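You operate a simulated robot arm through the tools that you are given. There is no shell and no other tool.

You run a simulated robot arm. Do the job below in one go: nothing can be reset, and whatever is moved stays where it is left.

JOB
Set the controls near the middle of the drawer bench. At the end: the blue call button is switched on; the green call button is switched on; the grey call button is switched off; the store dial is turned to chill; whatever was shut is shut again. Leave all else as you found it, and nothing knocked over.

Only the result counts: the job must be done as asked and must still hold three seconds after the hand-in. Knocking over, shifting, dropping, spilling or breaking anything else fails it.

ROBOT AND FRAMES
A 7-joint arm with a two-finger parallel gripper, fixed in place. Base frame: the origin is at the foot of the arm, x ahead of it, y to its left, z up. Units: mm, rad, N and s.
With the tool pointing down near the work surface it reaches from about 420 to 900 mm from the base axis. Its first joint turns from -2.496 to 2.496 rad. Payload 3 kg.
The TCP is the grasp point between the finger pads, 30 mm short of the fingertips. In the tool frame z runs along the fingers and y along their closing line. Largest opening 94 mm; finger width 28, thickness 10; the body of the gripper, 50 by 96 mm, starts 55 mm behind the TCP.
Orientation is that of the tool frame in the base frame, as a unit quaternion [w, x, y, z]. With the fingers straight down and closing along the base's y, the tool's x points along the base's -x, its y along +y and its z along -z.

CONTROLS
- The arm moves only by the tool nudge_tool. Its argument "commands" is a list of rows, each a list of 6 numbers: the shift along the tool's x, y, z in mm, then the turn, a rotation vector about the tool's x, y, z in rad. In form: [[x, y, z, ax, ay, az], ...]. A call has 1 to 20 rows; each row is the pose to reach, as a shift and turn from the pose commanded when the call began, along the tool's axes at that moment. "claw" is the closure, from 0 (fully open) to 1 (shut), set as the call begins (left out, the last holds). Rows are played at 5 a second. More than 50 mm and 0.15 rad between two rows, or a gripper value outside its range, and nothing of the call is played. A pose out of reach is approached as far as the arm can. The call stops where the force on the tool passes 40 N (or 10 N more than at its start, if that is more) or the arm is blocked; 0.2 s more then pass. Each finger travels about 72 mm/s and halts on what it meets, pressing with about 31 N; the grip force reading is that of the motor and also rises with nothing between the fingers. The clock runs only during rows and for 0.2 s after the last one: add rows that repeat a pose to give the fingers time. It gives the time, the measured TCP pose, the force on the tool (base axes), the opening and the grip force at its end, in the units of the frame above (readings bear some noise), with the torque about the TCP (base axes, N m) and any sound that the robot's microphone picked up, and new pictures: "views" is both (left out), scene, wrist or none.
- Cameras (640 x 400 px; columns grow to the right, rows downward): "scene" is fixed at [49, -500.4, 1406.5]; the picture's right is [0.97, -0.26, 0.00], its down [-0.09, -0.34, -0.94] and it looks along [0.24, 0.90, -0.35] (base axes); focal length 314 px, centre (320, 200). "wrist" rides on the gripper at [76, 14, -102] in the tool frame; the picture's right is [-0.18, 0.98, 0.00], its down [-0.75, -0.14, -0.64] and it looks along [-0.63, -0.12, 0.77] (tool axes); focal length 243 px, centre (320, 200). There is no depth. A picture from a camera that has moved, and an enlarged one, comes with that camera's place and axes in the base frame and with its lens.
- enlarge(camera, box): a new picture of the part [left, top, right, bottom] of that camera's present view, enlarged. It takes no simulated time.
- finish_job(): hands the job in; it is judged then, once.

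Places have to be worked out from the pictures, the camera data and where the tool is seen. Open the gripper and draw the arm clear of the work before you hand the job in, unless the task says otherwise.

The tools are called after "Call:" as a command line: name --pt "numbers of a row" for each row, then --argument value for the rest, lists and objects as JSON in quotes. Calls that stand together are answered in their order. nudge_tool: Moves the arm, as the interface text tells. Its arguments: {"type":"object","properties":{"commands":{"type":"array","items":{"type":"array","items":{"type":"number"}}},"claw":{"type":"number"},"views":{"type":"string","enum":["both","scene","wrist","none"]}},"required":["commands"]} The other tools are called the same way: enlarge (camera, box) takes an enlarged picture of a part of a camera's view; finish_job () hands the job in.

At the start:

```text
t: 0.0
eef_pos: [508.1, 445.1, 1143.3]
ee_rot: [0.0, 0.0, 1.0, 0.001]
wrist_force: [-0.1, -0.4, -0.5]
moment: [0.02, 0.04, -0.02]
finger_gap: 93.8
grip_force: 0.1
```

scene: 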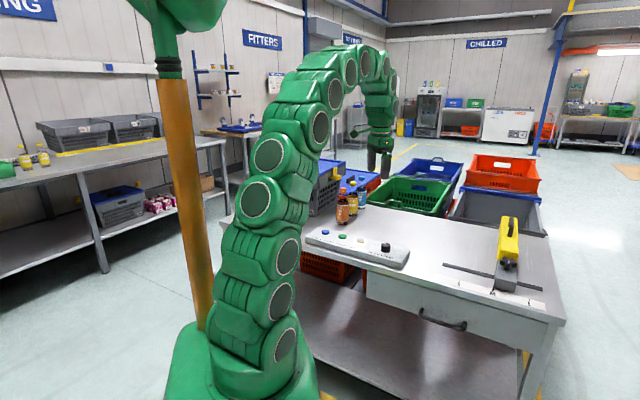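
wrist: 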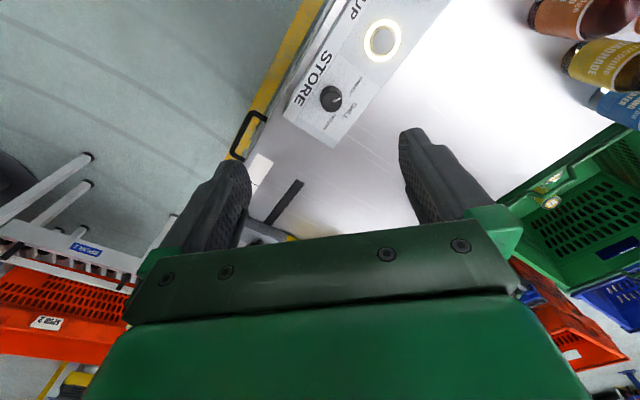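

I start by looking closely at the control panel on the bench from both cameras.

Call:
enlarge --camera "scene" --box '[290, 170, 430, 280]'

Call:
enlarge --camera "wrist" --box '[240, 0, 480, 150]'

Call:
enlarge --camera "scene" --box '[340, 200, 580, 360]'

```text
3.64 times, centred on (360, 225) of scene
camera zoom: at [49.0, -500.4, 1406.5], right [0.97, -0.26, 0.0], down [-0.09, -0.34, -0.94], along [0.24, 0.9, -0.35], focal length 1143 px, centre (174, 109)
```

zoom: 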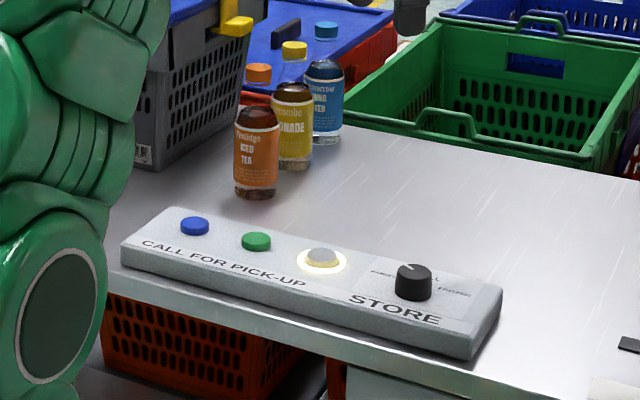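

```text
2.67 times, centred on (360, 75) of wrist
camera zoom: at [431.3, 459.6, 1245.4], right [0.18, 0.98, 0.0], down [0.75, -0.14, 0.64], along [0.63, -0.12, -0.77], focal length 647 px, centre (213, 533)
```

zoom: 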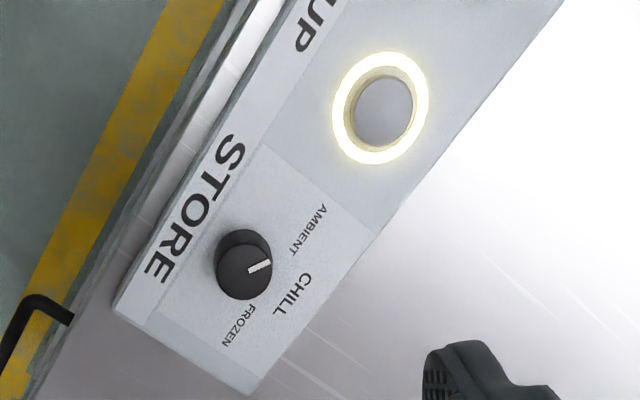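

```text
2.50 times, centred on (460, 280) of scene
camera zoom: at [49.0, -500.4, 1406.5], right [0.97, -0.26, 0.0], down [-0.09, -0.34, -0.94], along [0.24, 0.9, -0.35], focal length 786 px, centre (-30, 0)
```

zoom: 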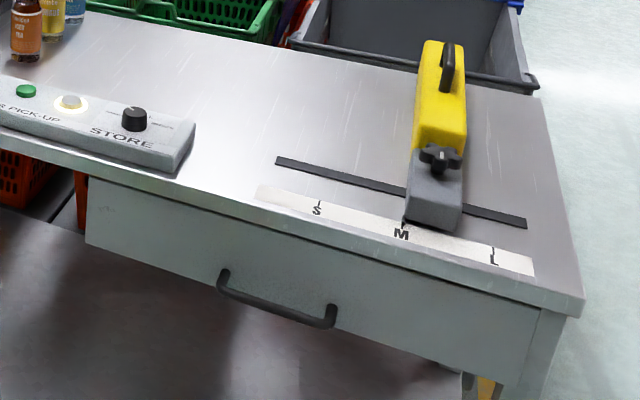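

The grey button's ring is lit (on); blue and green look unlit. I judge from both cameras: grey ≈ (499, 547, 805), green ≈ (441, 604), blue ≈ (383, 660), dial ≈ (562, 450, 815). I move down and back to look at the whole panel from closer up.

Call:
nudge_tool --pt "21.6 19 28.6 0 0 0" --pt "43.2 38 57.2 0 0 0" --pt "64.8 57 85.8 0 0 0" --pt "86.4 76 114.4 0 0 0" --pt "108 95 143 0 0 0" --pt "108 95 143 0 0 0" --views "both"

```text
t: 1.4
eef_pos: [400.9, 541.5, 999.7]
ee_rot: [0.001, 0.001, 1.0, 0.001]
wrist_force: [-0.1, -0.6, -0.1]
moment: [0.03, 0.03, 0.0]
finger_gap: 94.0
grip_force: 0.1
camera wrist: at [324.3, 555.9, 1102.9], right [0.18, 0.98, 0.0], down [0.75, -0.14, 0.64], along [0.63, -0.12, -0.77], focal length 243 px, centre (320, 200)
```

scene: 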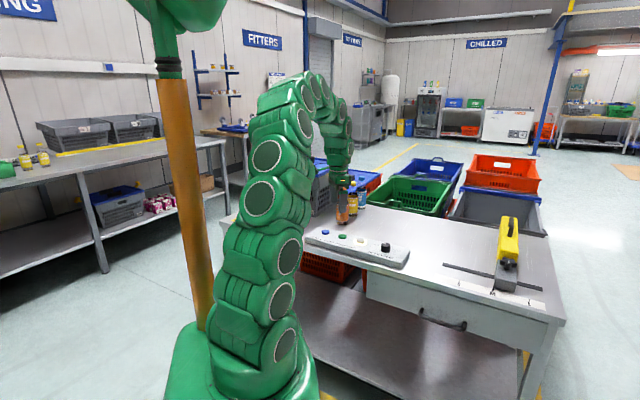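
wrist: 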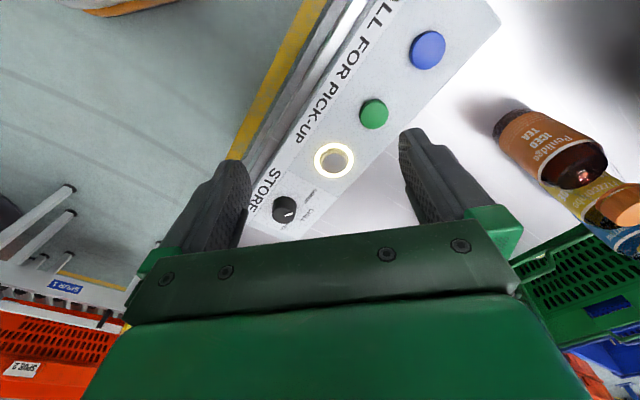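

Call:
enlarge --camera "wrist" --box '[240, 10, 480, 160]'

Call:
enlarge --camera "wrist" --box '[240, 130, 400, 230]'

Call:
enlarge --camera "scene" --box '[300, 220, 420, 280]'

```text
2.67 times, centred on (360, 85) of wrist
camera zoom: at [324.3, 555.9, 1102.9], right [0.18, 0.98, 0.0], down [0.75, -0.14, 0.64], along [0.63, -0.12, -0.77], focal length 647 px, centre (213, 507)
```

zoom: 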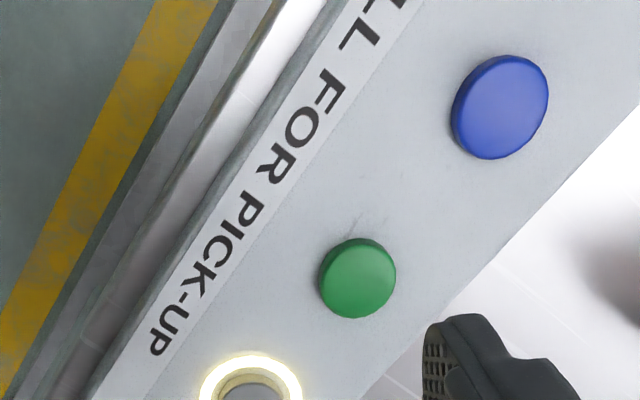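

```text
4.00 times, centred on (320, 180) of wrist
camera zoom: at [324.3, 555.9, 1102.9], right [0.18, 0.98, 0.0], down [0.75, -0.14, 0.64], along [0.63, -0.12, -0.77], focal length 970 px, centre (320, 280)
```

zoom: 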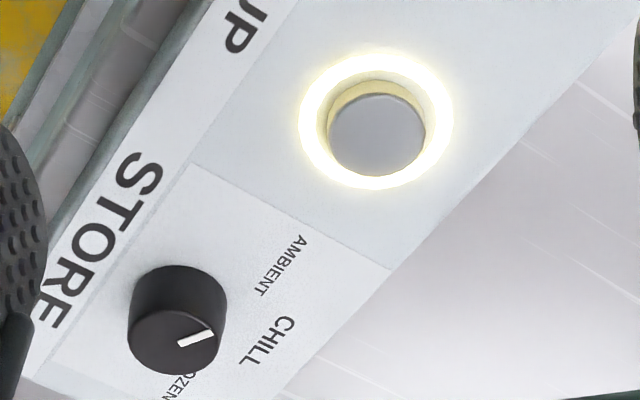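

```text
5.33 times, centred on (360, 250) of scene
camera zoom: at [49.0, -500.4, 1406.5], right [0.97, -0.26, 0.0], down [-0.09, -0.34, -0.94], along [0.24, 0.9, -0.35], focal length 1677 px, centre (107, -67)
```

zoom: 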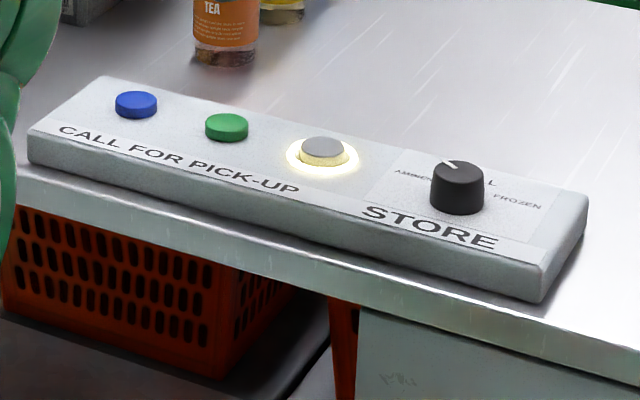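

Grey's ring is clearly lit, blue and green are unlit, and the dial pointer is at about 107° in base, i.e. AMBIENT (CHILL lies at about 45°, FROZEN about -15°). Refined: grey ≈ (498, 543, ~818). I close the gripper and go above grey, tips about 30 mm above it.

Call:
nudge_tool --pt "-24.5 0.75 30 0 0 0" --pt "-49 1.5 60 0 0 0" --pt "-73.5 2.2 90 0 0 0" --pt "-98 3 120 0 0 0" --pt "-98 3 120 0 0 0" --claw 1 --views "both"

```text
t: 2.6
eef_pos: [497.1, 543.7, 879.7]
ee_rot: [0.0, -0.001, 1.0, 0.0]
wrist_force: [-0.5, 1.3, 0.6]
moment: [-0.01, 0.03, -0.04]
finger_gap: 0.0
grip_force: 30.9
camera wrist: at [420.2, 558.3, 983.0], right [0.18, 0.98, 0.0], down [0.75, -0.14, 0.64], along [0.63, -0.12, -0.77], focal length 243 px, centre (320, 200)
```

scene: 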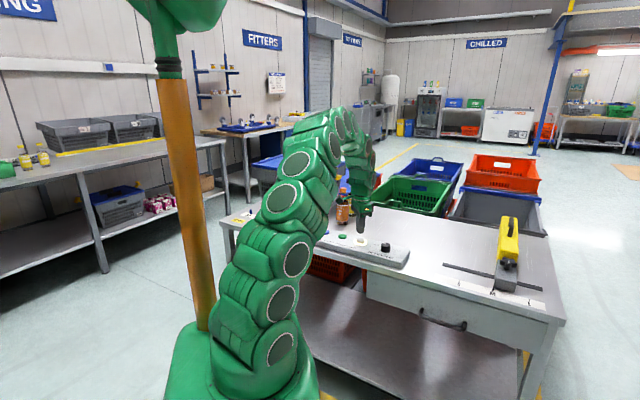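
wrist: 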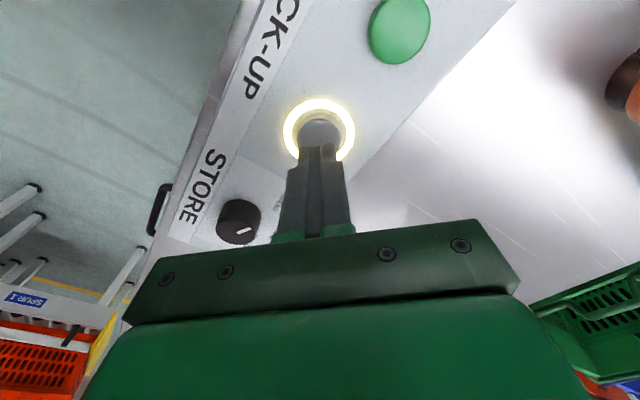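

Call:
enlarge --camera "wrist" --box '[260, 80, 380, 180]'

Call:
enlarge --camera "scene" --box '[310, 200, 430, 275]'

```text
4.00 times, centred on (320, 130) of wrist
camera zoom: at [420.2, 558.3, 983.0], right [0.18, 0.98, 0.0], down [0.75, -0.14, 0.64], along [0.63, -0.12, -0.77], focal length 970 px, centre (320, 480)
```

zoom: 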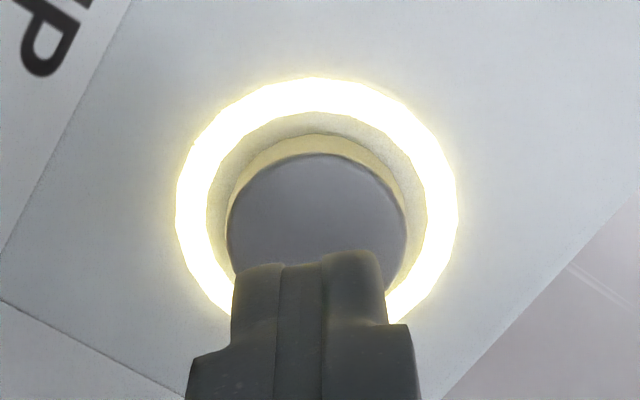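

```text
5.33 times, centred on (370, 238) of scene
camera zoom: at [49.0, -500.4, 1406.5], right [0.97, -0.26, 0.0], down [-0.09, -0.34, -0.94], along [0.24, 0.9, -0.35], focal length 1677 px, centre (53, 0)
```

zoom: 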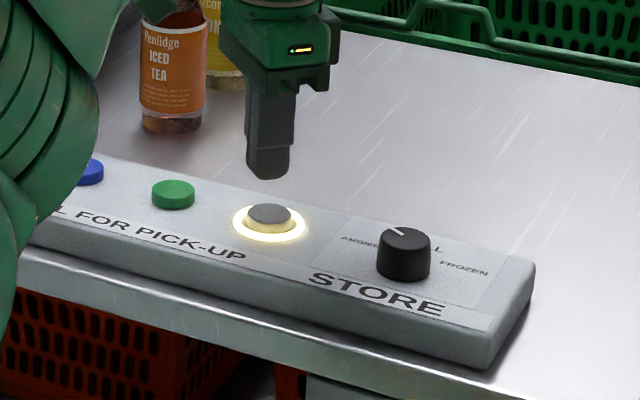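

The closed tips sit about 30 mm above the grey button (centre ≈ (498.5, 544, 818)), well lined up. I lower quickly then in 1 mm steps, watching the force.

Call:
nudge_tool --pt "-1 0 11 0 0 0" --pt "-1 0 22 0 0 0" --pt "-1 0 24 0 0 0" --pt "-1 0 26 0 0 0" --pt "-1 0 27 0 0 0" --pt "-1 0 28 0 0 0" --pt "-1 0 29 0 0 0" --pt "-1 0 30 0 0 0" --views "both"

```text
t: 4.4
eef_pos: [497.5, 542.4, 851.1]
ee_rot: [0.0, 0.0, 1.0, 0.0]
wrist_force: [0.4, 0.1, 1.3]
moment: [-0.01, -0.03, -0.01]
finger_gap: 0.2
grip_force: 30.7
camera wrist: at [422.2, 557.4, 952.5], right [0.18, 0.98, 0.0], down [0.75, -0.14, 0.64], along [0.63, -0.12, -0.77], focal length 243 px, centre (320, 200)
```

scene: 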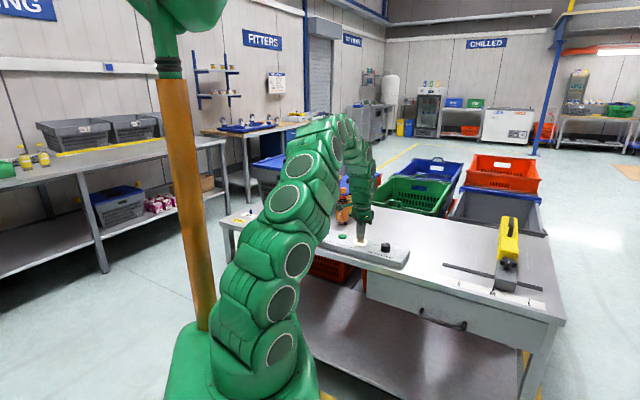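
wrist: 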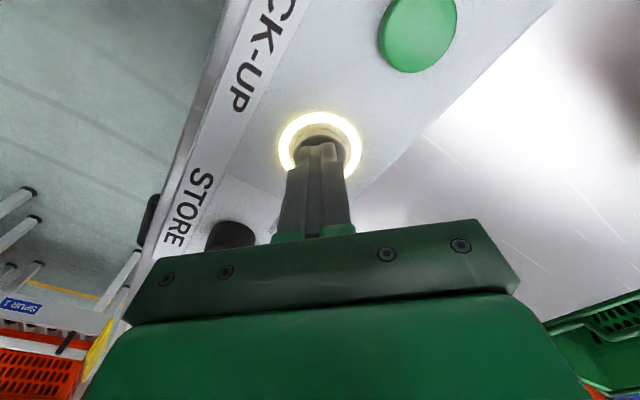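

No contact yet (tip ≈ 820, force ≈ 1 N). I keep going down in 1 mm steps.

Call:
nudge_tool --pt "0 0 1 0 0 0" --pt "0 0 2 0 0 0" --pt "0 0 3 0 0 0" --pt "0 0 4 0 0 0" --pt "0 0 5 0 0 0" --pt "0 0 6 0 0 0" --views "both"

```text
t: 5.8
eef_pos: [499.9, 542.0, 844.3]
ee_rot: [0.0, 0.0, 1.0, 0.001]
wrist_force: [-6.4, 0.3, 15.7]
moment: [-0.02, 0.19, -0.04]
finger_gap: 0.0
grip_force: 30.8
heard: click
camera wrist: at [422.5, 557.8, 947.0], right [0.18, 0.98, 0.0], down [0.75, -0.14, 0.64], along [0.63, -0.12, -0.77], focal length 243 px, centre (320, 200)
```

scene: 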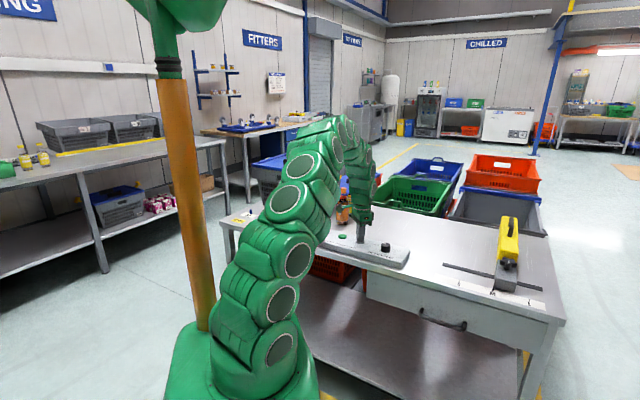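
wrist: 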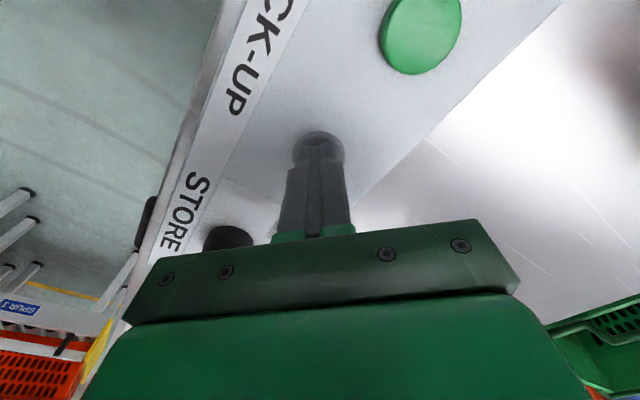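

A click was heard and the grey ring went dark. I rise 30 mm and shift to above green, at about (442.5, 600).

Call:
nudge_tool --pt "0 0 -10 0 0 0" --pt "0 0 -30 0 0 0" --pt "19 19 -30 0 0 0" --pt "38 38 -30 0 0 0" --pt "56.6 56.9 -30 0 0 0" --pt "56.6 56.9 -30 0 0 0" --views "both"

```text
t: 7.2
eef_pos: [441.8, 601.9, 874.8]
ee_rot: [0.0, 0.0, 1.0, 0.0]
wrist_force: [0.4, 0.2, 0.1]
moment: [0.0, 0.04, 0.0]
finger_gap: 0.0
grip_force: 31.3
camera wrist: at [365.3, 615.4, 977.2], right [0.18, 0.98, 0.0], down [0.75, -0.14, 0.64], along [0.63, -0.12, -0.77], focal length 243 px, centre (320, 200)
```

scene: 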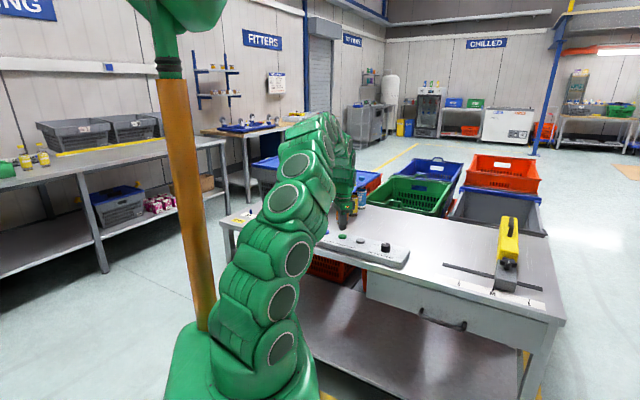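
wrist: 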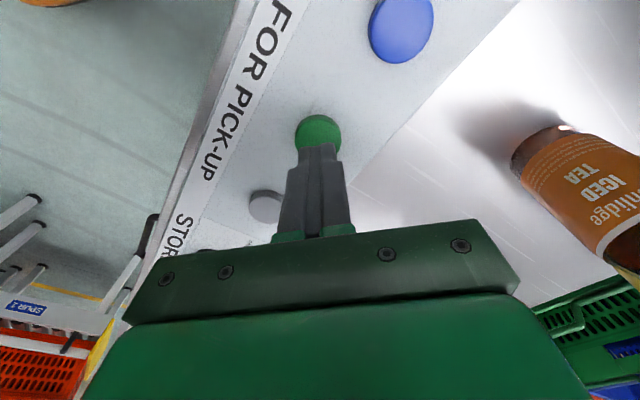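

Grey stays off and the tips are aligned above green. I lower onto green: 22 mm, then 1 mm steps to the depth where grey clicked.

Call:
nudge_tool --pt "0 0 11 0 0 0" --pt "0 0 22 0 0 0" --pt "0 0 24 0 0 0" --pt "0 0 25 0 0 0" --pt "0 0 26 0 0 0" --pt "0 0 27 0 0 0" --pt "0 0 28 0 0 0" --pt "0 0 29 0 0 0" --pt "0 0 30 0 0 0" --views "both"

```text
t: 9.2
eef_pos: [444.5, 600.5, 844.5]
ee_rot: [0.0, 0.001, 1.0, 0.0]
wrist_force: [3.4, -1.8, 16.5]
moment: [0.0, -0.1, 0.03]
finger_gap: 0.2
grip_force: 31.0
heard: click
camera wrist: at [366.0, 614.7, 946.9], right [0.18, 0.98, 0.0], down [0.75, -0.14, 0.64], along [0.63, -0.12, -0.77], focal length 243 px, centre (320, 200)
```

scene: 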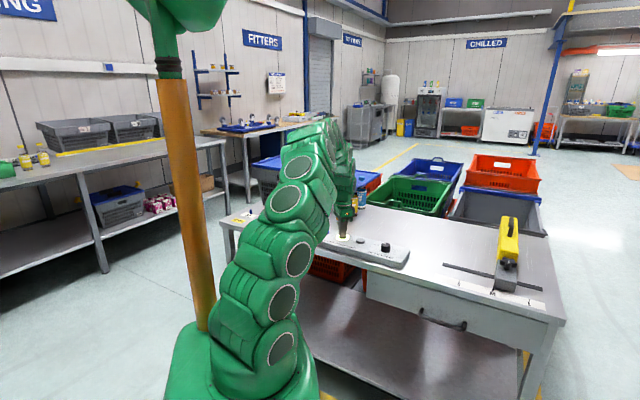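
wrist: 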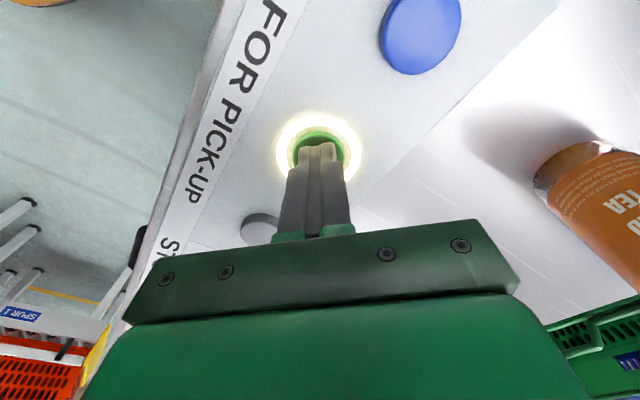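

Click heard and the green ring is lit. I rise and shift to above blue at about (386, 656); the bottle at about (500, 780) stays well clear.

Call:
nudge_tool --pt "0 0 -10 0 0 0" --pt "0 0 -30 0 0 0" --pt "19 19 -30 0 0 0" --pt "38 38 -30 0 0 0" --pt "56.5 56 -30 0 0 0" --pt "56.5 56 -30 0 0 0" --views "both"

```text
t: 10.6
eef_pos: [384.5, 657.7, 874.3]
ee_rot: [0.001, 0.0, 1.0, 0.0]
wrist_force: [-0.3, 0.0, 0.4]
moment: [-0.01, 0.01, -0.03]
finger_gap: 0.1
grip_force: 31.2
camera wrist: at [308.3, 670.4, 976.1], right [0.18, 0.98, 0.0], down [0.75, -0.14, 0.64], along [0.63, -0.12, -0.77], focal length 243 px, centre (320, 200)
```

scene: 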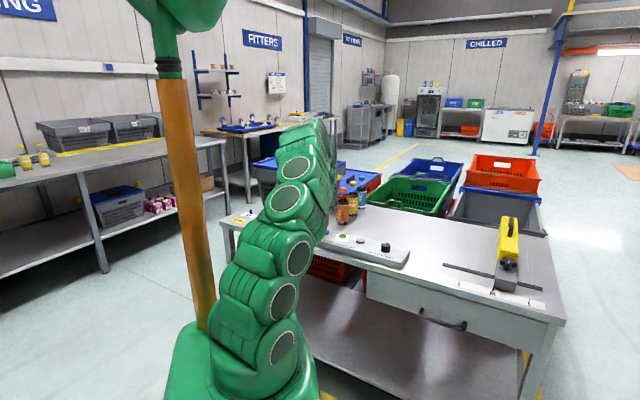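
wrist: 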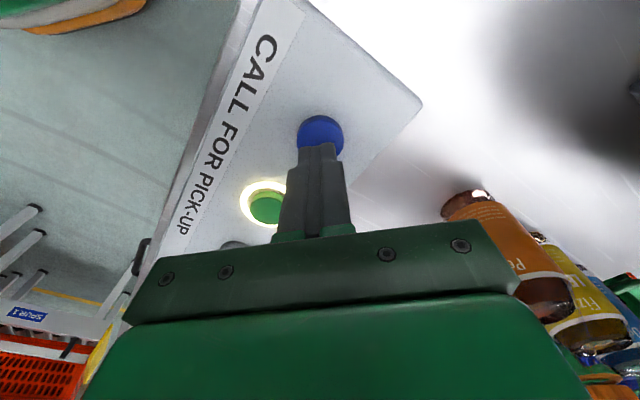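

Blue is lined up under the tips and green stays lit. I lower onto blue the same way.

Call:
nudge_tool --pt "0 0 11 0 0 0" --pt "0 0 22 0 0 0" --pt "0 0 24 0 0 0" --pt "0 0 25 0 0 0" --pt "0 0 26 0 0 0" --pt "0 0 27 0 0 0" --pt "0 0 28 0 0 0" --pt "0 0 29 0 0 0" --pt "0 0 30 0 0 0" --views "both"

```text
t: 12.6
eef_pos: [386.0, 656.1, 844.4]
ee_rot: [0.0, 0.0, 1.0, 0.001]
wrist_force: [-1.0, 1.1, 16.3]
moment: [0.01, 0.01, -0.01]
finger_gap: 0.0
grip_force: 30.4
heard: click
camera wrist: at [309.4, 670.6, 946.8], right [0.18, 0.98, 0.0], down [0.75, -0.14, 0.64], along [0.63, -0.12, -0.77], focal length 243 px, centre (320, 200)
```

scene: 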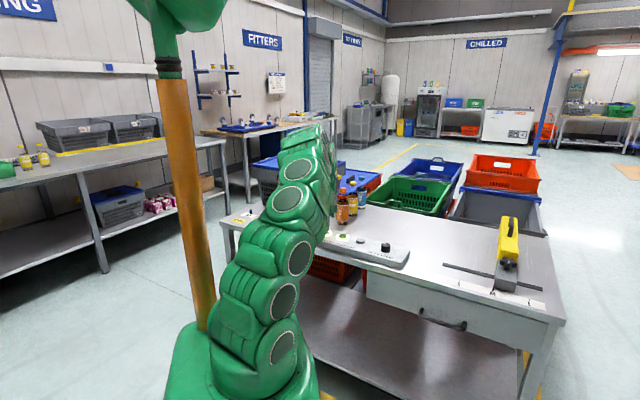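
wrist: 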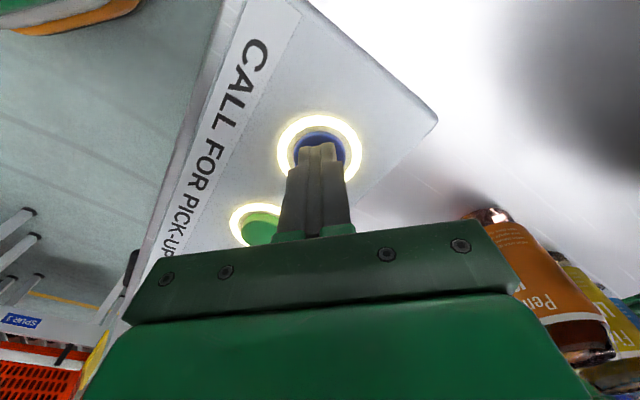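

Click heard and the blue ring is lit. I rise 86 mm and travel to above the dial, at about (568, 452), with fingers still closed.

Call:
nudge_tool --pt "0 0 -10 0 0 0" --pt "0 0 -45 0 0 0" --pt "0 0 -86 0 0 0" --pt "-30 -34 -86 0 0 0" --pt "-60 -68 -86 0 0 0" --pt "-91 -102 -86 0 0 0" --pt "-121 -136 -86 0 0 0" --pt "-152 -170 -86 0 0 0" --pt "-182 -204 -86 0 0 0" --pt "-182 -204 -86 0 0 0" --views "none"

Call:
nudge_tool --pt "0 0 0 0 0 0" --pt "0 0 0 0 0 0" --pt "0 0 0 0 0 0" --pt "0 0 0 0 0 0" --claw 0 --views "both"

```text
t: 14.8
eef_pos: [568.5, 452.9, 927.6]
ee_rot: [0.001, -0.001, 1.0, 0.0]
wrist_force: [0.1, 1.0, -0.3]
moment: [0.01, -0.04, 0.0]
finger_gap: 0.0
grip_force: 30.6
```

```text
t: 15.8
eef_pos: [568.7, 452.3, 928.3]
ee_rot: [0.0, 0.001, 1.0, -0.001]
wrist_force: [0.4, 0.4, -0.5]
moment: [0.02, -0.02, -0.02]
finger_gap: 94.0
grip_force: 0.1
camera wrist: at [491.7, 466.9, 1030.5], right [0.18, 0.98, 0.0], down [0.75, -0.14, 0.64], along [0.63, -0.12, -0.77], focal length 243 px, centre (320, 200)
```

scene: 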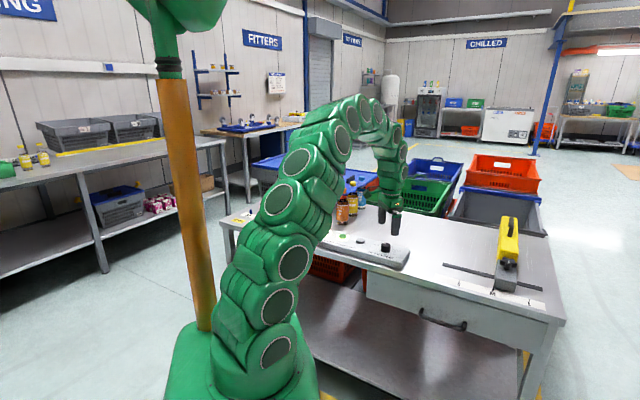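
wrist: 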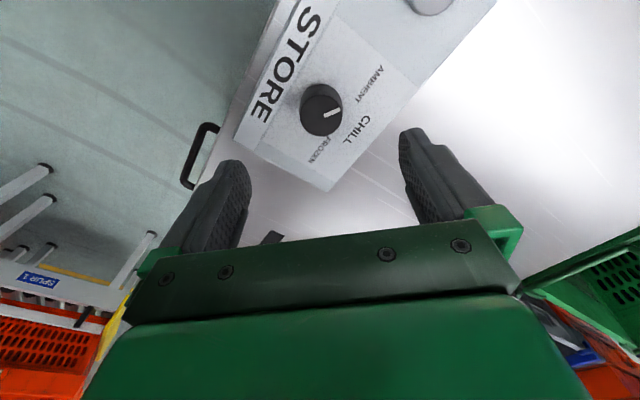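

Call:
enlarge --camera "wrist" --box '[260, 50, 400, 180]'

Call:
enlarge --camera "scene" --box '[310, 200, 430, 275]'

```text
3.08 times, centred on (330, 115) of wrist
camera zoom: at [491.7, 466.9, 1030.5], right [0.18, 0.98, 0.0], down [0.75, -0.14, 0.64], along [0.63, -0.12, -0.77], focal length 746 px, centre (289, 462)
```

zoom: 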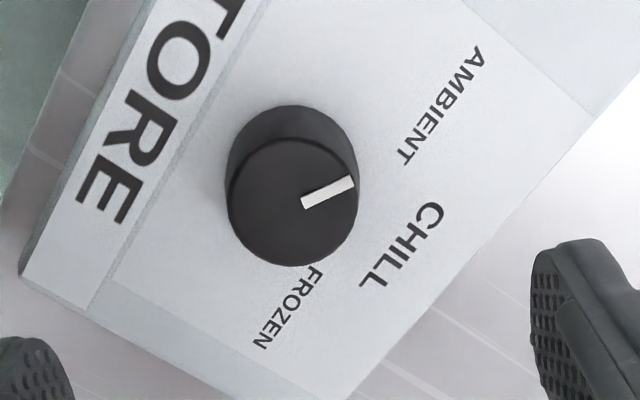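

```text
5.33 times, centred on (370, 238) of scene
camera zoom: at [49.0, -500.4, 1406.5], right [0.97, -0.26, 0.0], down [-0.09, -0.34, -0.94], along [0.24, 0.9, -0.35], focal length 1677 px, centre (53, 0)
```

zoom: 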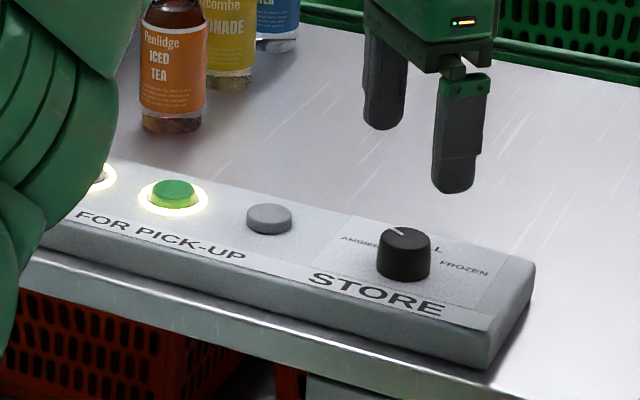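

Blue and green lit, grey dark. The knob's top centre triangulates to ≈ (564.5, 454.5, 836), diameter ≈ 34 mm; pointer at ≈ 100° (AMBIENT), CHILL at ≈ 45°, so it must turn about 55° clockwise from above (+0.96 about tool z). I test that turn in free air first.

Call:
nudge_tool --pt "3.5 2.5 0 0 0 0.14" --pt "3.5 2.5 0 0 0 0.28" --pt "3.5 2.5 0 0 0 0.42" --pt "3.5 2.5 0 0 0 0.56" --pt "3.5 2.5 0 0 0 0.7" --pt "3.5 2.5 0 0 0 0.84" --pt "3.5 2.5 0 0 0 0.96" --pt "3.5 2.5 0 0 0 0.96" --claw 0.3 --views "both"

```text
t: 17.6
eef_pos: [564.2, 454.4, 929.9]
ee_rot: [0.0, 0.462, 0.887, -0.001]
wrist_force: [0.3, -0.7, 0.3]
moment: [-0.03, -0.02, -0.01]
finger_gap: 65.8
grip_force: 0.1
camera wrist: at [532.3, 525.4, 1032.3], right [0.91, 0.41, 0.0], down [0.32, -0.7, 0.64], along [0.26, -0.58, -0.77], focal length 243 px, centre (320, 200)
```

scene: 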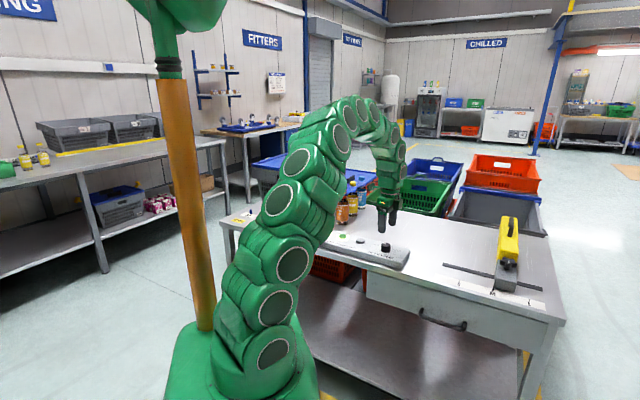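
wrist: 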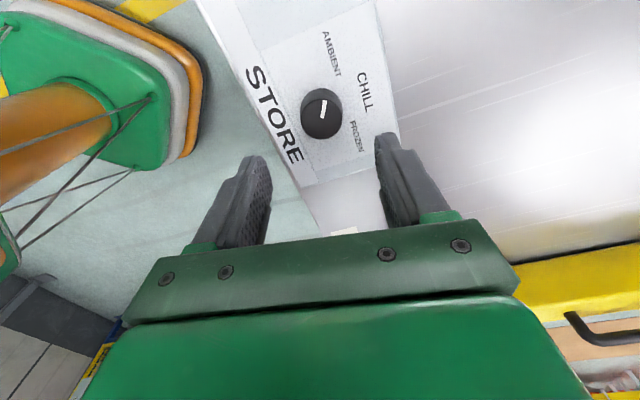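

The turn is reachable. I zoom in to check the knob centring against the tool axis from this yaw.

Call:
enlarge --camera "wrist" --box '[260, 50, 400, 180]'

```text
3.08 times, centred on (330, 115) of wrist
camera zoom: at [532.3, 525.4, 1032.3], right [0.91, 0.41, 0.0], down [0.32, -0.7, 0.64], along [0.26, -0.58, -0.77], focal length 746 px, centre (289, 462)
```

zoom: 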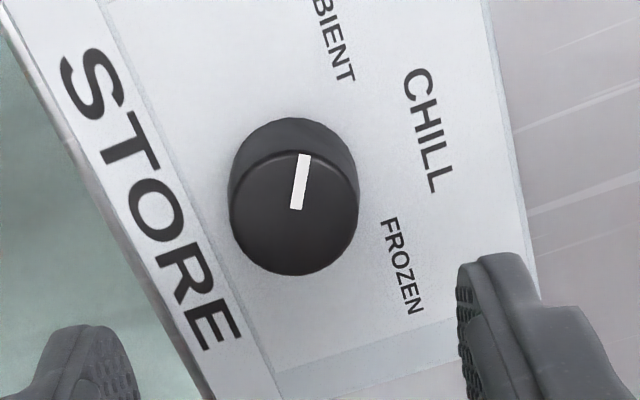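

Averaging views puts the knob axis at ≈ (565.3, 455.1). I turn back to the starting yaw with a 1 mm correction and lower to tips ≈ 850, just above the knob.

Call:
nudge_tool --pt "0 1 0 0 0 -0.14" --pt "0 1 0 0 0 -0.28" --pt "0 1 0 0 0 -0.42" --pt "0 1 0 0 0 -0.56" --pt "0 1 0 0 0 -0.7" --pt "0 1 10 0 0 -0.84" --pt "0 1 30 0 0 -0.96" --pt "0 1 50 0 0 -0.96" --pt "0 1 50 0 0 -0.96" --claw 0.3 --views "both"

```text
t: 19.6
eef_pos: [565.9, 456.2, 879.9]
ee_rot: [0.0, -0.001, 1.0, -0.001]
wrist_force: [-0.3, -0.2, 0.5]
moment: [0.03, -0.01, 0.01]
finger_gap: 65.9
grip_force: 0.0
camera wrist: at [488.5, 471.0, 982.6], right [0.18, 0.98, 0.0], down [0.75, -0.14, 0.64], along [0.63, -0.12, -0.77], focal length 243 px, centre (320, 200)
```

scene: 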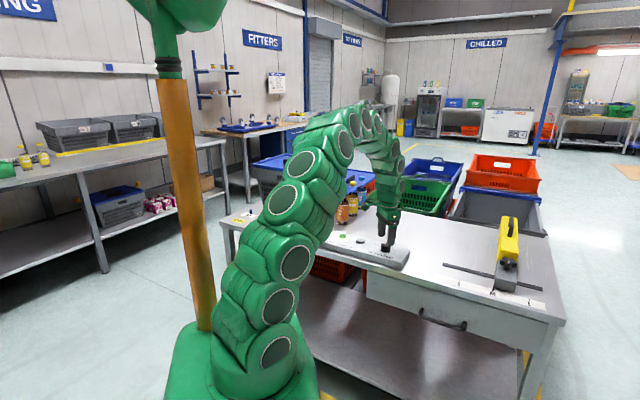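
wrist: 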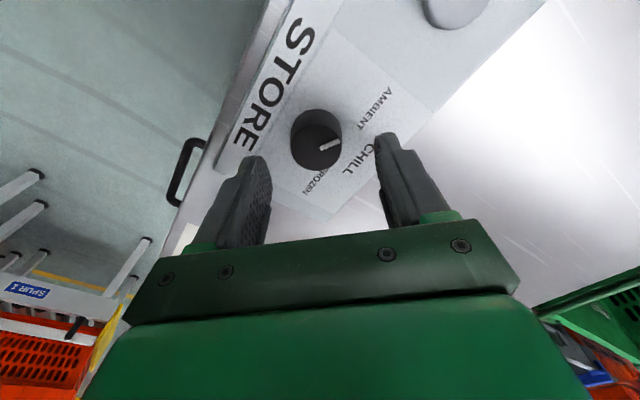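

Call:
enlarge --camera "wrist" --box '[270, 90, 370, 190]'

Call:
enlarge --camera "scene" --box '[340, 200, 430, 275]'

```text
4.00 times, centred on (320, 140) of wrist
camera zoom: at [488.5, 471.0, 982.6], right [0.18, 0.98, 0.0], down [0.75, -0.14, 0.64], along [0.63, -0.12, -0.77], focal length 970 px, centre (320, 440)
```

zoom: 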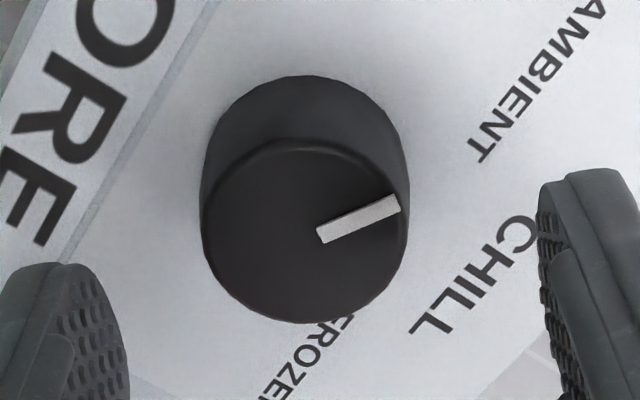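

```text
5.33 times, centred on (385, 238) of scene
camera zoom: at [49.0, -500.4, 1406.5], right [0.97, -0.26, 0.0], down [-0.09, -0.34, -0.94], along [0.24, 0.9, -0.35], focal length 1677 px, centre (-27, 0)
```

zoom: 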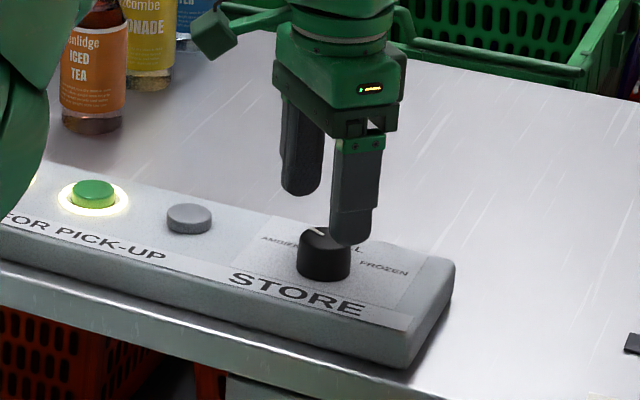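

The knob sits about 2 mm to the -y side of the tool axis in this view, so I shift -1.8 mm in y and lower 33 mm so the tips straddle the knob (tips ≈ 817).

Call:
nudge_tool --pt "0 -1.8 0 0 0 0" --pt "0 -1.8 10 0 0 0" --pt "0 -1.8 20 0 0 0" --pt "0 -1.8 27 0 0 0" --pt "0 -1.8 33 0 0 0" --pt "0 -1.8 33 0 0 0" --claw 0.3 --views "both"

```text
t: 21.0
eef_pos: [564.2, 452.9, 846.1]
ee_rot: [0.0, 0.0, 1.0, 0.001]
wrist_force: [-0.3, 0.6, -0.2]
moment: [0.02, 0.0, -0.01]
finger_gap: 65.8
grip_force: 0.0
camera wrist: at [488.2, 468.0, 948.8], right [0.18, 0.98, 0.0], down [0.75, -0.14, 0.64], along [0.63, -0.12, -0.77], focal length 243 px, centre (320, 200)
```

scene: 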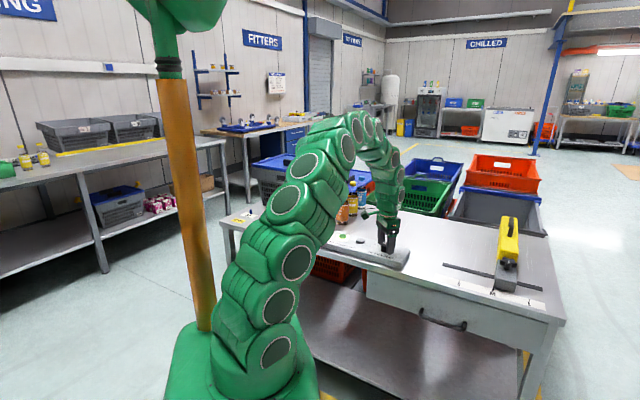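
wrist: 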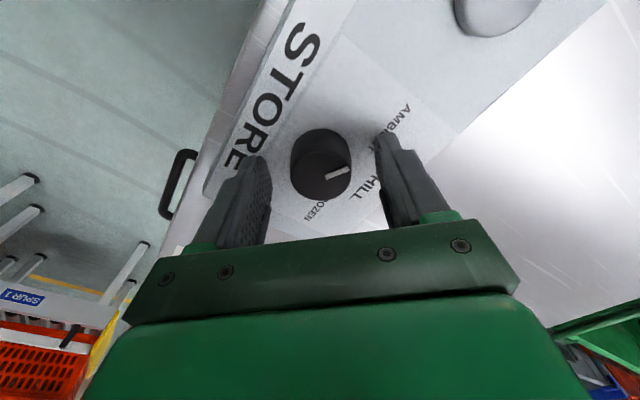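

The knob is now centred between the fingers. I close the gripper on it.

Call:
nudge_tool --pt "0 0 0 0 0 0" --pt "0 0 0 0 0 0" --pt "0 0 0 0 0 0" --pt "0 0 0 0 0 0" --pt "0 0 0 0 0 0" --claw 1 --views "wrist"

```text
t: 22.2
eef_pos: [565.7, 454.4, 846.1]
ee_rot: [-0.001, 0.0, 1.0, 0.0]
wrist_force: [-1.0, 2.4, 0.2]
moment: [0.08, 0.11, -0.01]
finger_gap: 36.3
grip_force: 45.1
camera wrist: at [488.2, 468.1, 948.9], right [0.18, 0.98, 0.0], down [0.75, -0.14, 0.64], along [0.63, -0.12, -0.77], focal length 243 px, centre (320, 200)
```

wrist: 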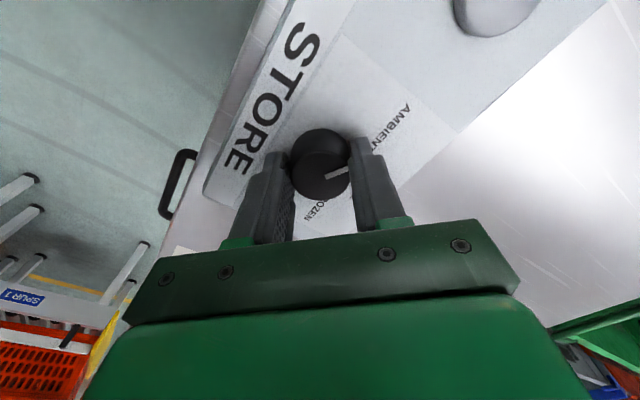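

Gripped at 36 mm with only a small side load. I turn it +0.96 rad about tool z (clockwise from above), in 0.08 rad steps.

Call:
nudge_tool --pt "0 0 0 0 0 0.08" --pt "0 0 0 0 0 0.16" --pt "0 0 0 0 0 0.24" --pt "0 0 0 0 0 0.32" --pt "0 0 0 0 0 0.4" --pt "0 0 0 0 0 0.48" --pt "0 0 0 0 0 0.56" --pt "0 0 0 0 0 0.64" --pt "0 0 0 0 0 0.72" --pt "0 0 0 0 0 0.8" --pt "0 0 0 0 0 0.88" --pt "0 0 0 0 0 0.96" --pt "0 0 0 0 0 0.96" --claw 1 --views "both"

```text
t: 24.6
eef_pos: [565.0, 455.1, 846.7]
ee_rot: [0.0, 0.419, 0.908, 0.001]
wrist_force: [5.2, 1.5, -3.4]
moment: [-0.37, -0.5, 0.0]
finger_gap: 36.5
grip_force: 45.3
stopped in row 12: the force on the tool passed its limit at 41 N (the readings are from after the stop); the commanded pose is now the measured one
camera wrist: at [526.2, 521.9, 949.1], right [0.87, 0.5, 0.0], down [0.38, -0.67, 0.64], along [0.32, -0.56, -0.77], focal length 243 px, centre (320, 200)
```

scene: 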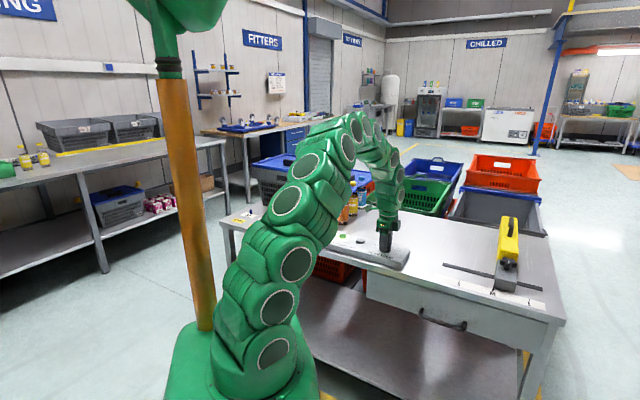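
wrist: 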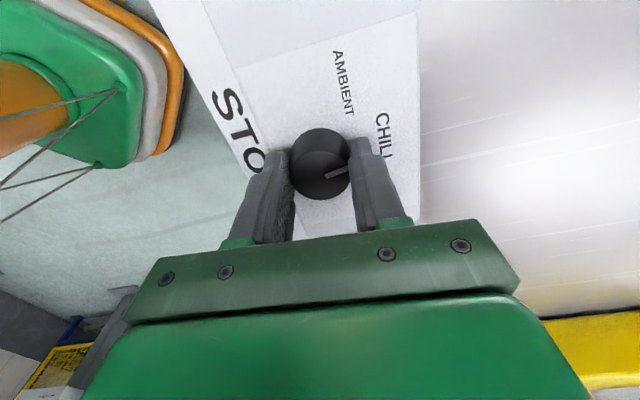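

The force limit stopped it at 49.5° of turn; the knob followed the fingers. I zoom in to judge where the pointer is relative to CHILL.

Call:
enlarge --camera "wrist" --box '[260, 100, 400, 220]'

Call:
enlarge --camera "scene" --box '[320, 200, 430, 275]'

```text
3.33 times, centred on (330, 160) of wrist
camera zoom: at [526.2, 521.9, 949.1], right [0.87, 0.5, 0.0], down [0.38, -0.67, 0.64], along [0.32, -0.56, -0.77], focal length 809 px, centre (287, 333)
```

zoom: 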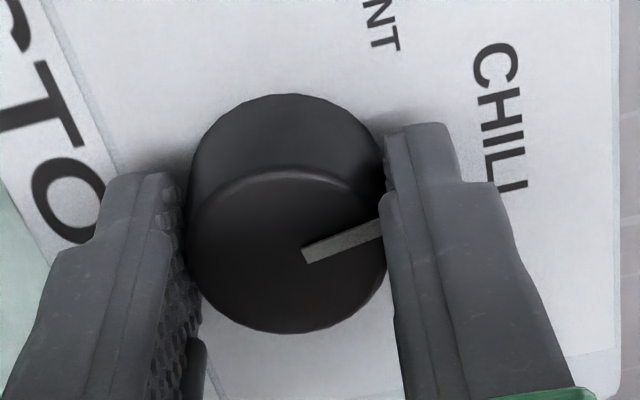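

```text
5.33 times, centred on (375, 238) of scene
camera zoom: at [49.0, -500.4, 1406.5], right [0.97, -0.26, 0.0], down [-0.09, -0.34, -0.94], along [0.24, 0.9, -0.35], focal length 1677 px, centre (27, 0)
```

zoom: 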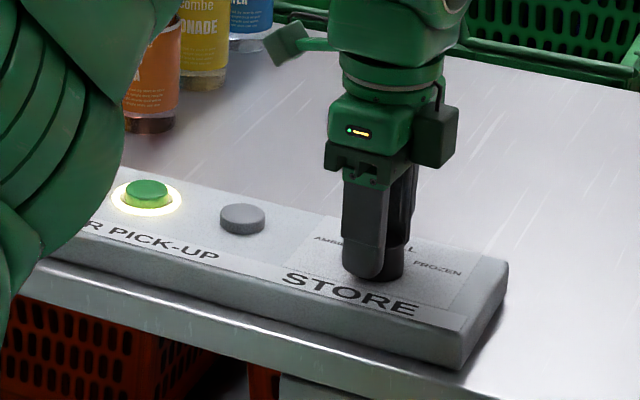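

The knob has followed about 49.5° (pointer ≈ 50°); forces are small now. I turn the remaining ≈ 5.5° in small steps.

Call:
nudge_tool --pt "0 0 0 0 0 0.02" --pt "0 0 0 0 0 0.04" --pt "0 0 0 0 0 0.06" --pt "0 0 0 0 0 0.08" --pt "0 0 0 0 0 0.096" --pt "0 0 0 0 0 0.096" --claw 1 --views "wrist"

```text
t: 26.0
eef_pos: [565.6, 453.8, 848.2]
ee_rot: [0.001, 0.462, 0.887, 0.001]
wrist_force: [17.2, 14.4, -26.2]
moment: [0.31, -0.47, 0.05]
finger_gap: 36.3
grip_force: 44.9
camera wrist: at [533.0, 525.4, 949.2], right [0.91, 0.41, 0.0], down [0.32, -0.7, 0.64], along [0.27, -0.58, -0.77], focal length 243 px, centre (320, 200)
```

wrist: 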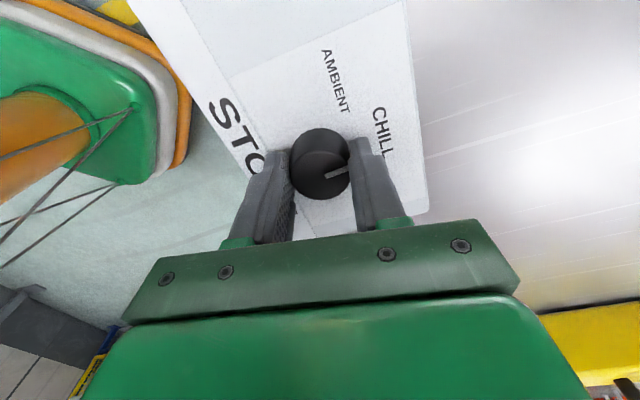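

The tool is now turned 55° with moderate constraint load. I release the knob and rise a little to see where the pointer ended.

Call:
nudge_tool --pt "0 0 0 0 0 0" --pt "0 0 0 0 0 0" --pt "0 0 0 0 0 0" --claw 0.3 --views "none"

Call:
nudge_tool --pt "0 0 -15 0 0 0" --pt "0 0 -40 0 0 0" --pt "0 0 -80 0 0 0" --pt "0 0 -80 0 0 0" --claw 0.3 --views "both"

```text
t: 26.8
eef_pos: [565.6, 454.1, 847.8]
ee_rot: [0.001, 0.462, 0.887, 0.001]
wrist_force: [0.1, -0.2, -0.6]
moment: [0.0, 0.01, 0.01]
finger_gap: 66.0
grip_force: 0.0
```

```text
t: 27.8
eef_pos: [565.1, 454.1, 928.8]
ee_rot: [0.001, 0.462, 0.887, 0.001]
wrist_force: [-0.2, -0.2, -0.3]
moment: [-0.02, 0.01, 0.01]
finger_gap: 65.9
grip_force: 0.0
camera wrist: at [532.4, 525.0, 1030.0], right [0.91, 0.41, 0.0], down [0.32, -0.7, 0.64], along [0.27, -0.58, -0.77], focal length 243 px, centre (320, 200)
```

scene: 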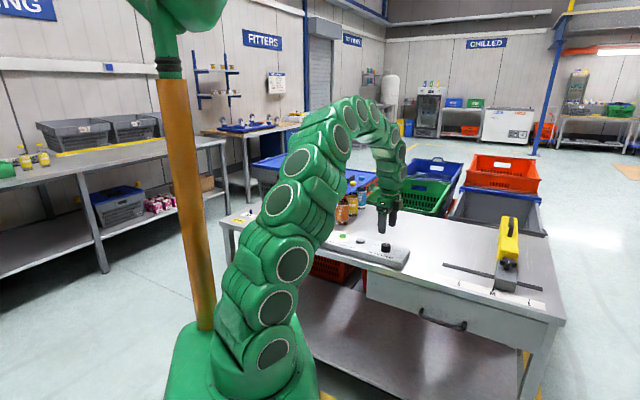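
wrist: 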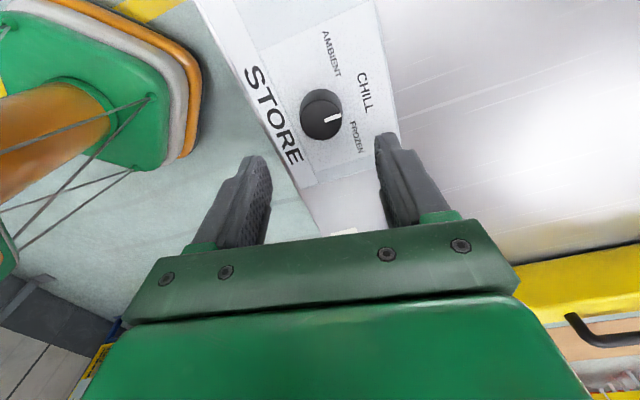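

Call:
enlarge --camera "wrist" --box '[260, 50, 400, 180]'

Call:
enlarge --camera "scene" --box '[310, 220, 430, 280]'

```text
3.08 times, centred on (330, 115) of wrist
camera zoom: at [532.4, 525.0, 1030.0], right [0.91, 0.41, 0.0], down [0.32, -0.7, 0.64], along [0.27, -0.58, -0.77], focal length 746 px, centre (289, 462)
```

zoom: 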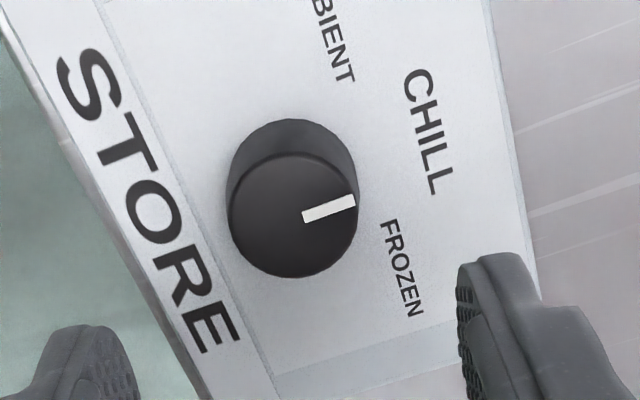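

```text
5.33 times, centred on (370, 250) of scene
camera zoom: at [49.0, -500.4, 1406.5], right [0.97, -0.26, 0.0], down [-0.09, -0.34, -0.94], along [0.24, 0.9, -0.35], focal length 1677 px, centre (53, -67)
```

zoom: 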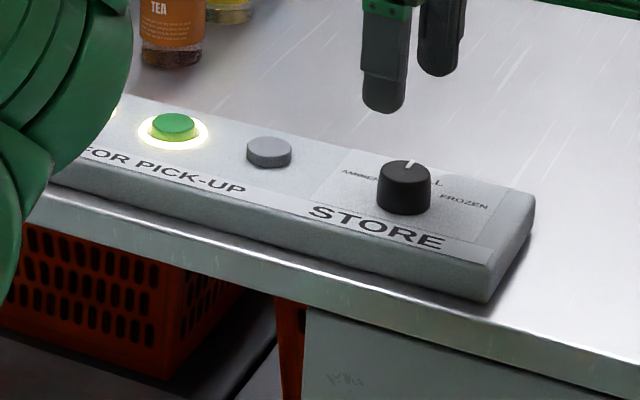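

The pointer now points toward CHILL. I take a tighter zoom to measure its angle against the sticker's edges.

Call:
enlarge --camera "wrist" --box '[295, 80, 355, 145]'

Call:
enlarge --camera "wrist" --box '[220, 0, 420, 200]'

Call:
enlarge --camera "scene" --box '[365, 235, 415, 270]'

```text
6.15 times, centred on (325, 112) of wrist
camera zoom: at [532.4, 525.0, 1030.0], right [0.91, 0.41, 0.0], down [0.32, -0.7, 0.64], along [0.27, -0.58, -0.77], focal length 1493 px, centre (289, 738)
```

zoom: 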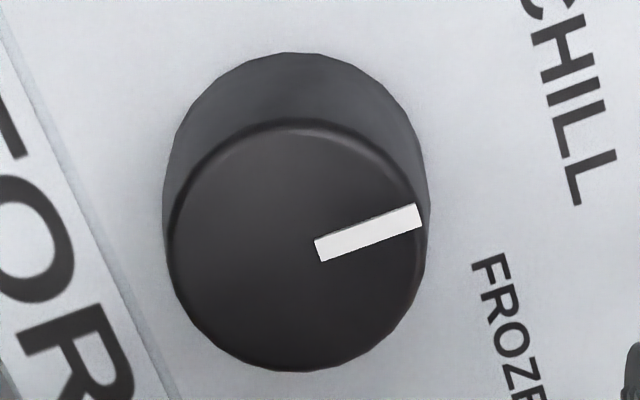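

```text
2.00 times, centred on (320, 100) of wrist
camera zoom: at [532.4, 525.0, 1030.0], right [0.91, 0.41, 0.0], down [0.32, -0.7, 0.64], along [0.27, -0.58, -0.77], focal length 485 px, centre (320, 400)
```

zoom: 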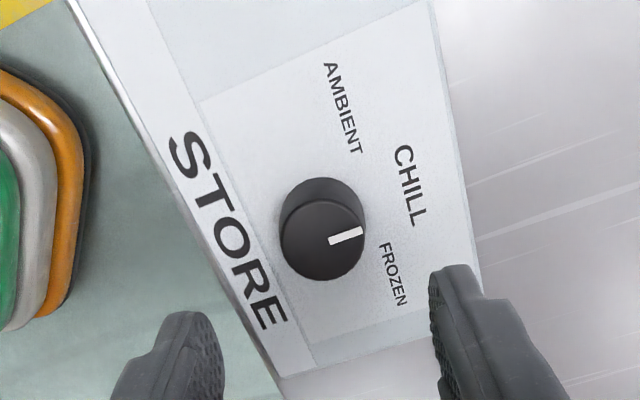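

```text
11.43 times, centred on (390, 252) of scene
camera zoom: at [49.0, -500.4, 1406.5], right [0.97, -0.26, 0.0], down [-0.09, -0.34, -0.94], along [0.24, 0.9, -0.35], focal length 3593 px, centre (-480, -400)
```

zoom: 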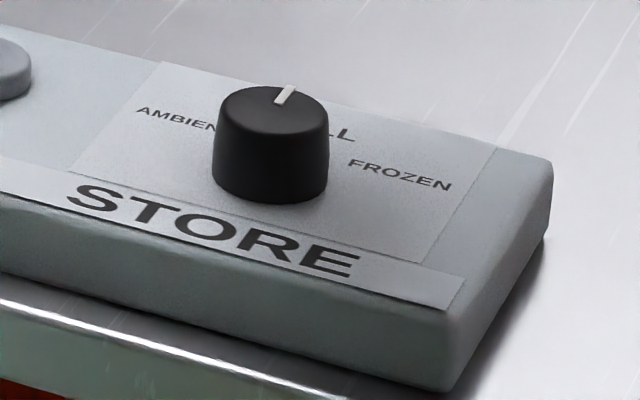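

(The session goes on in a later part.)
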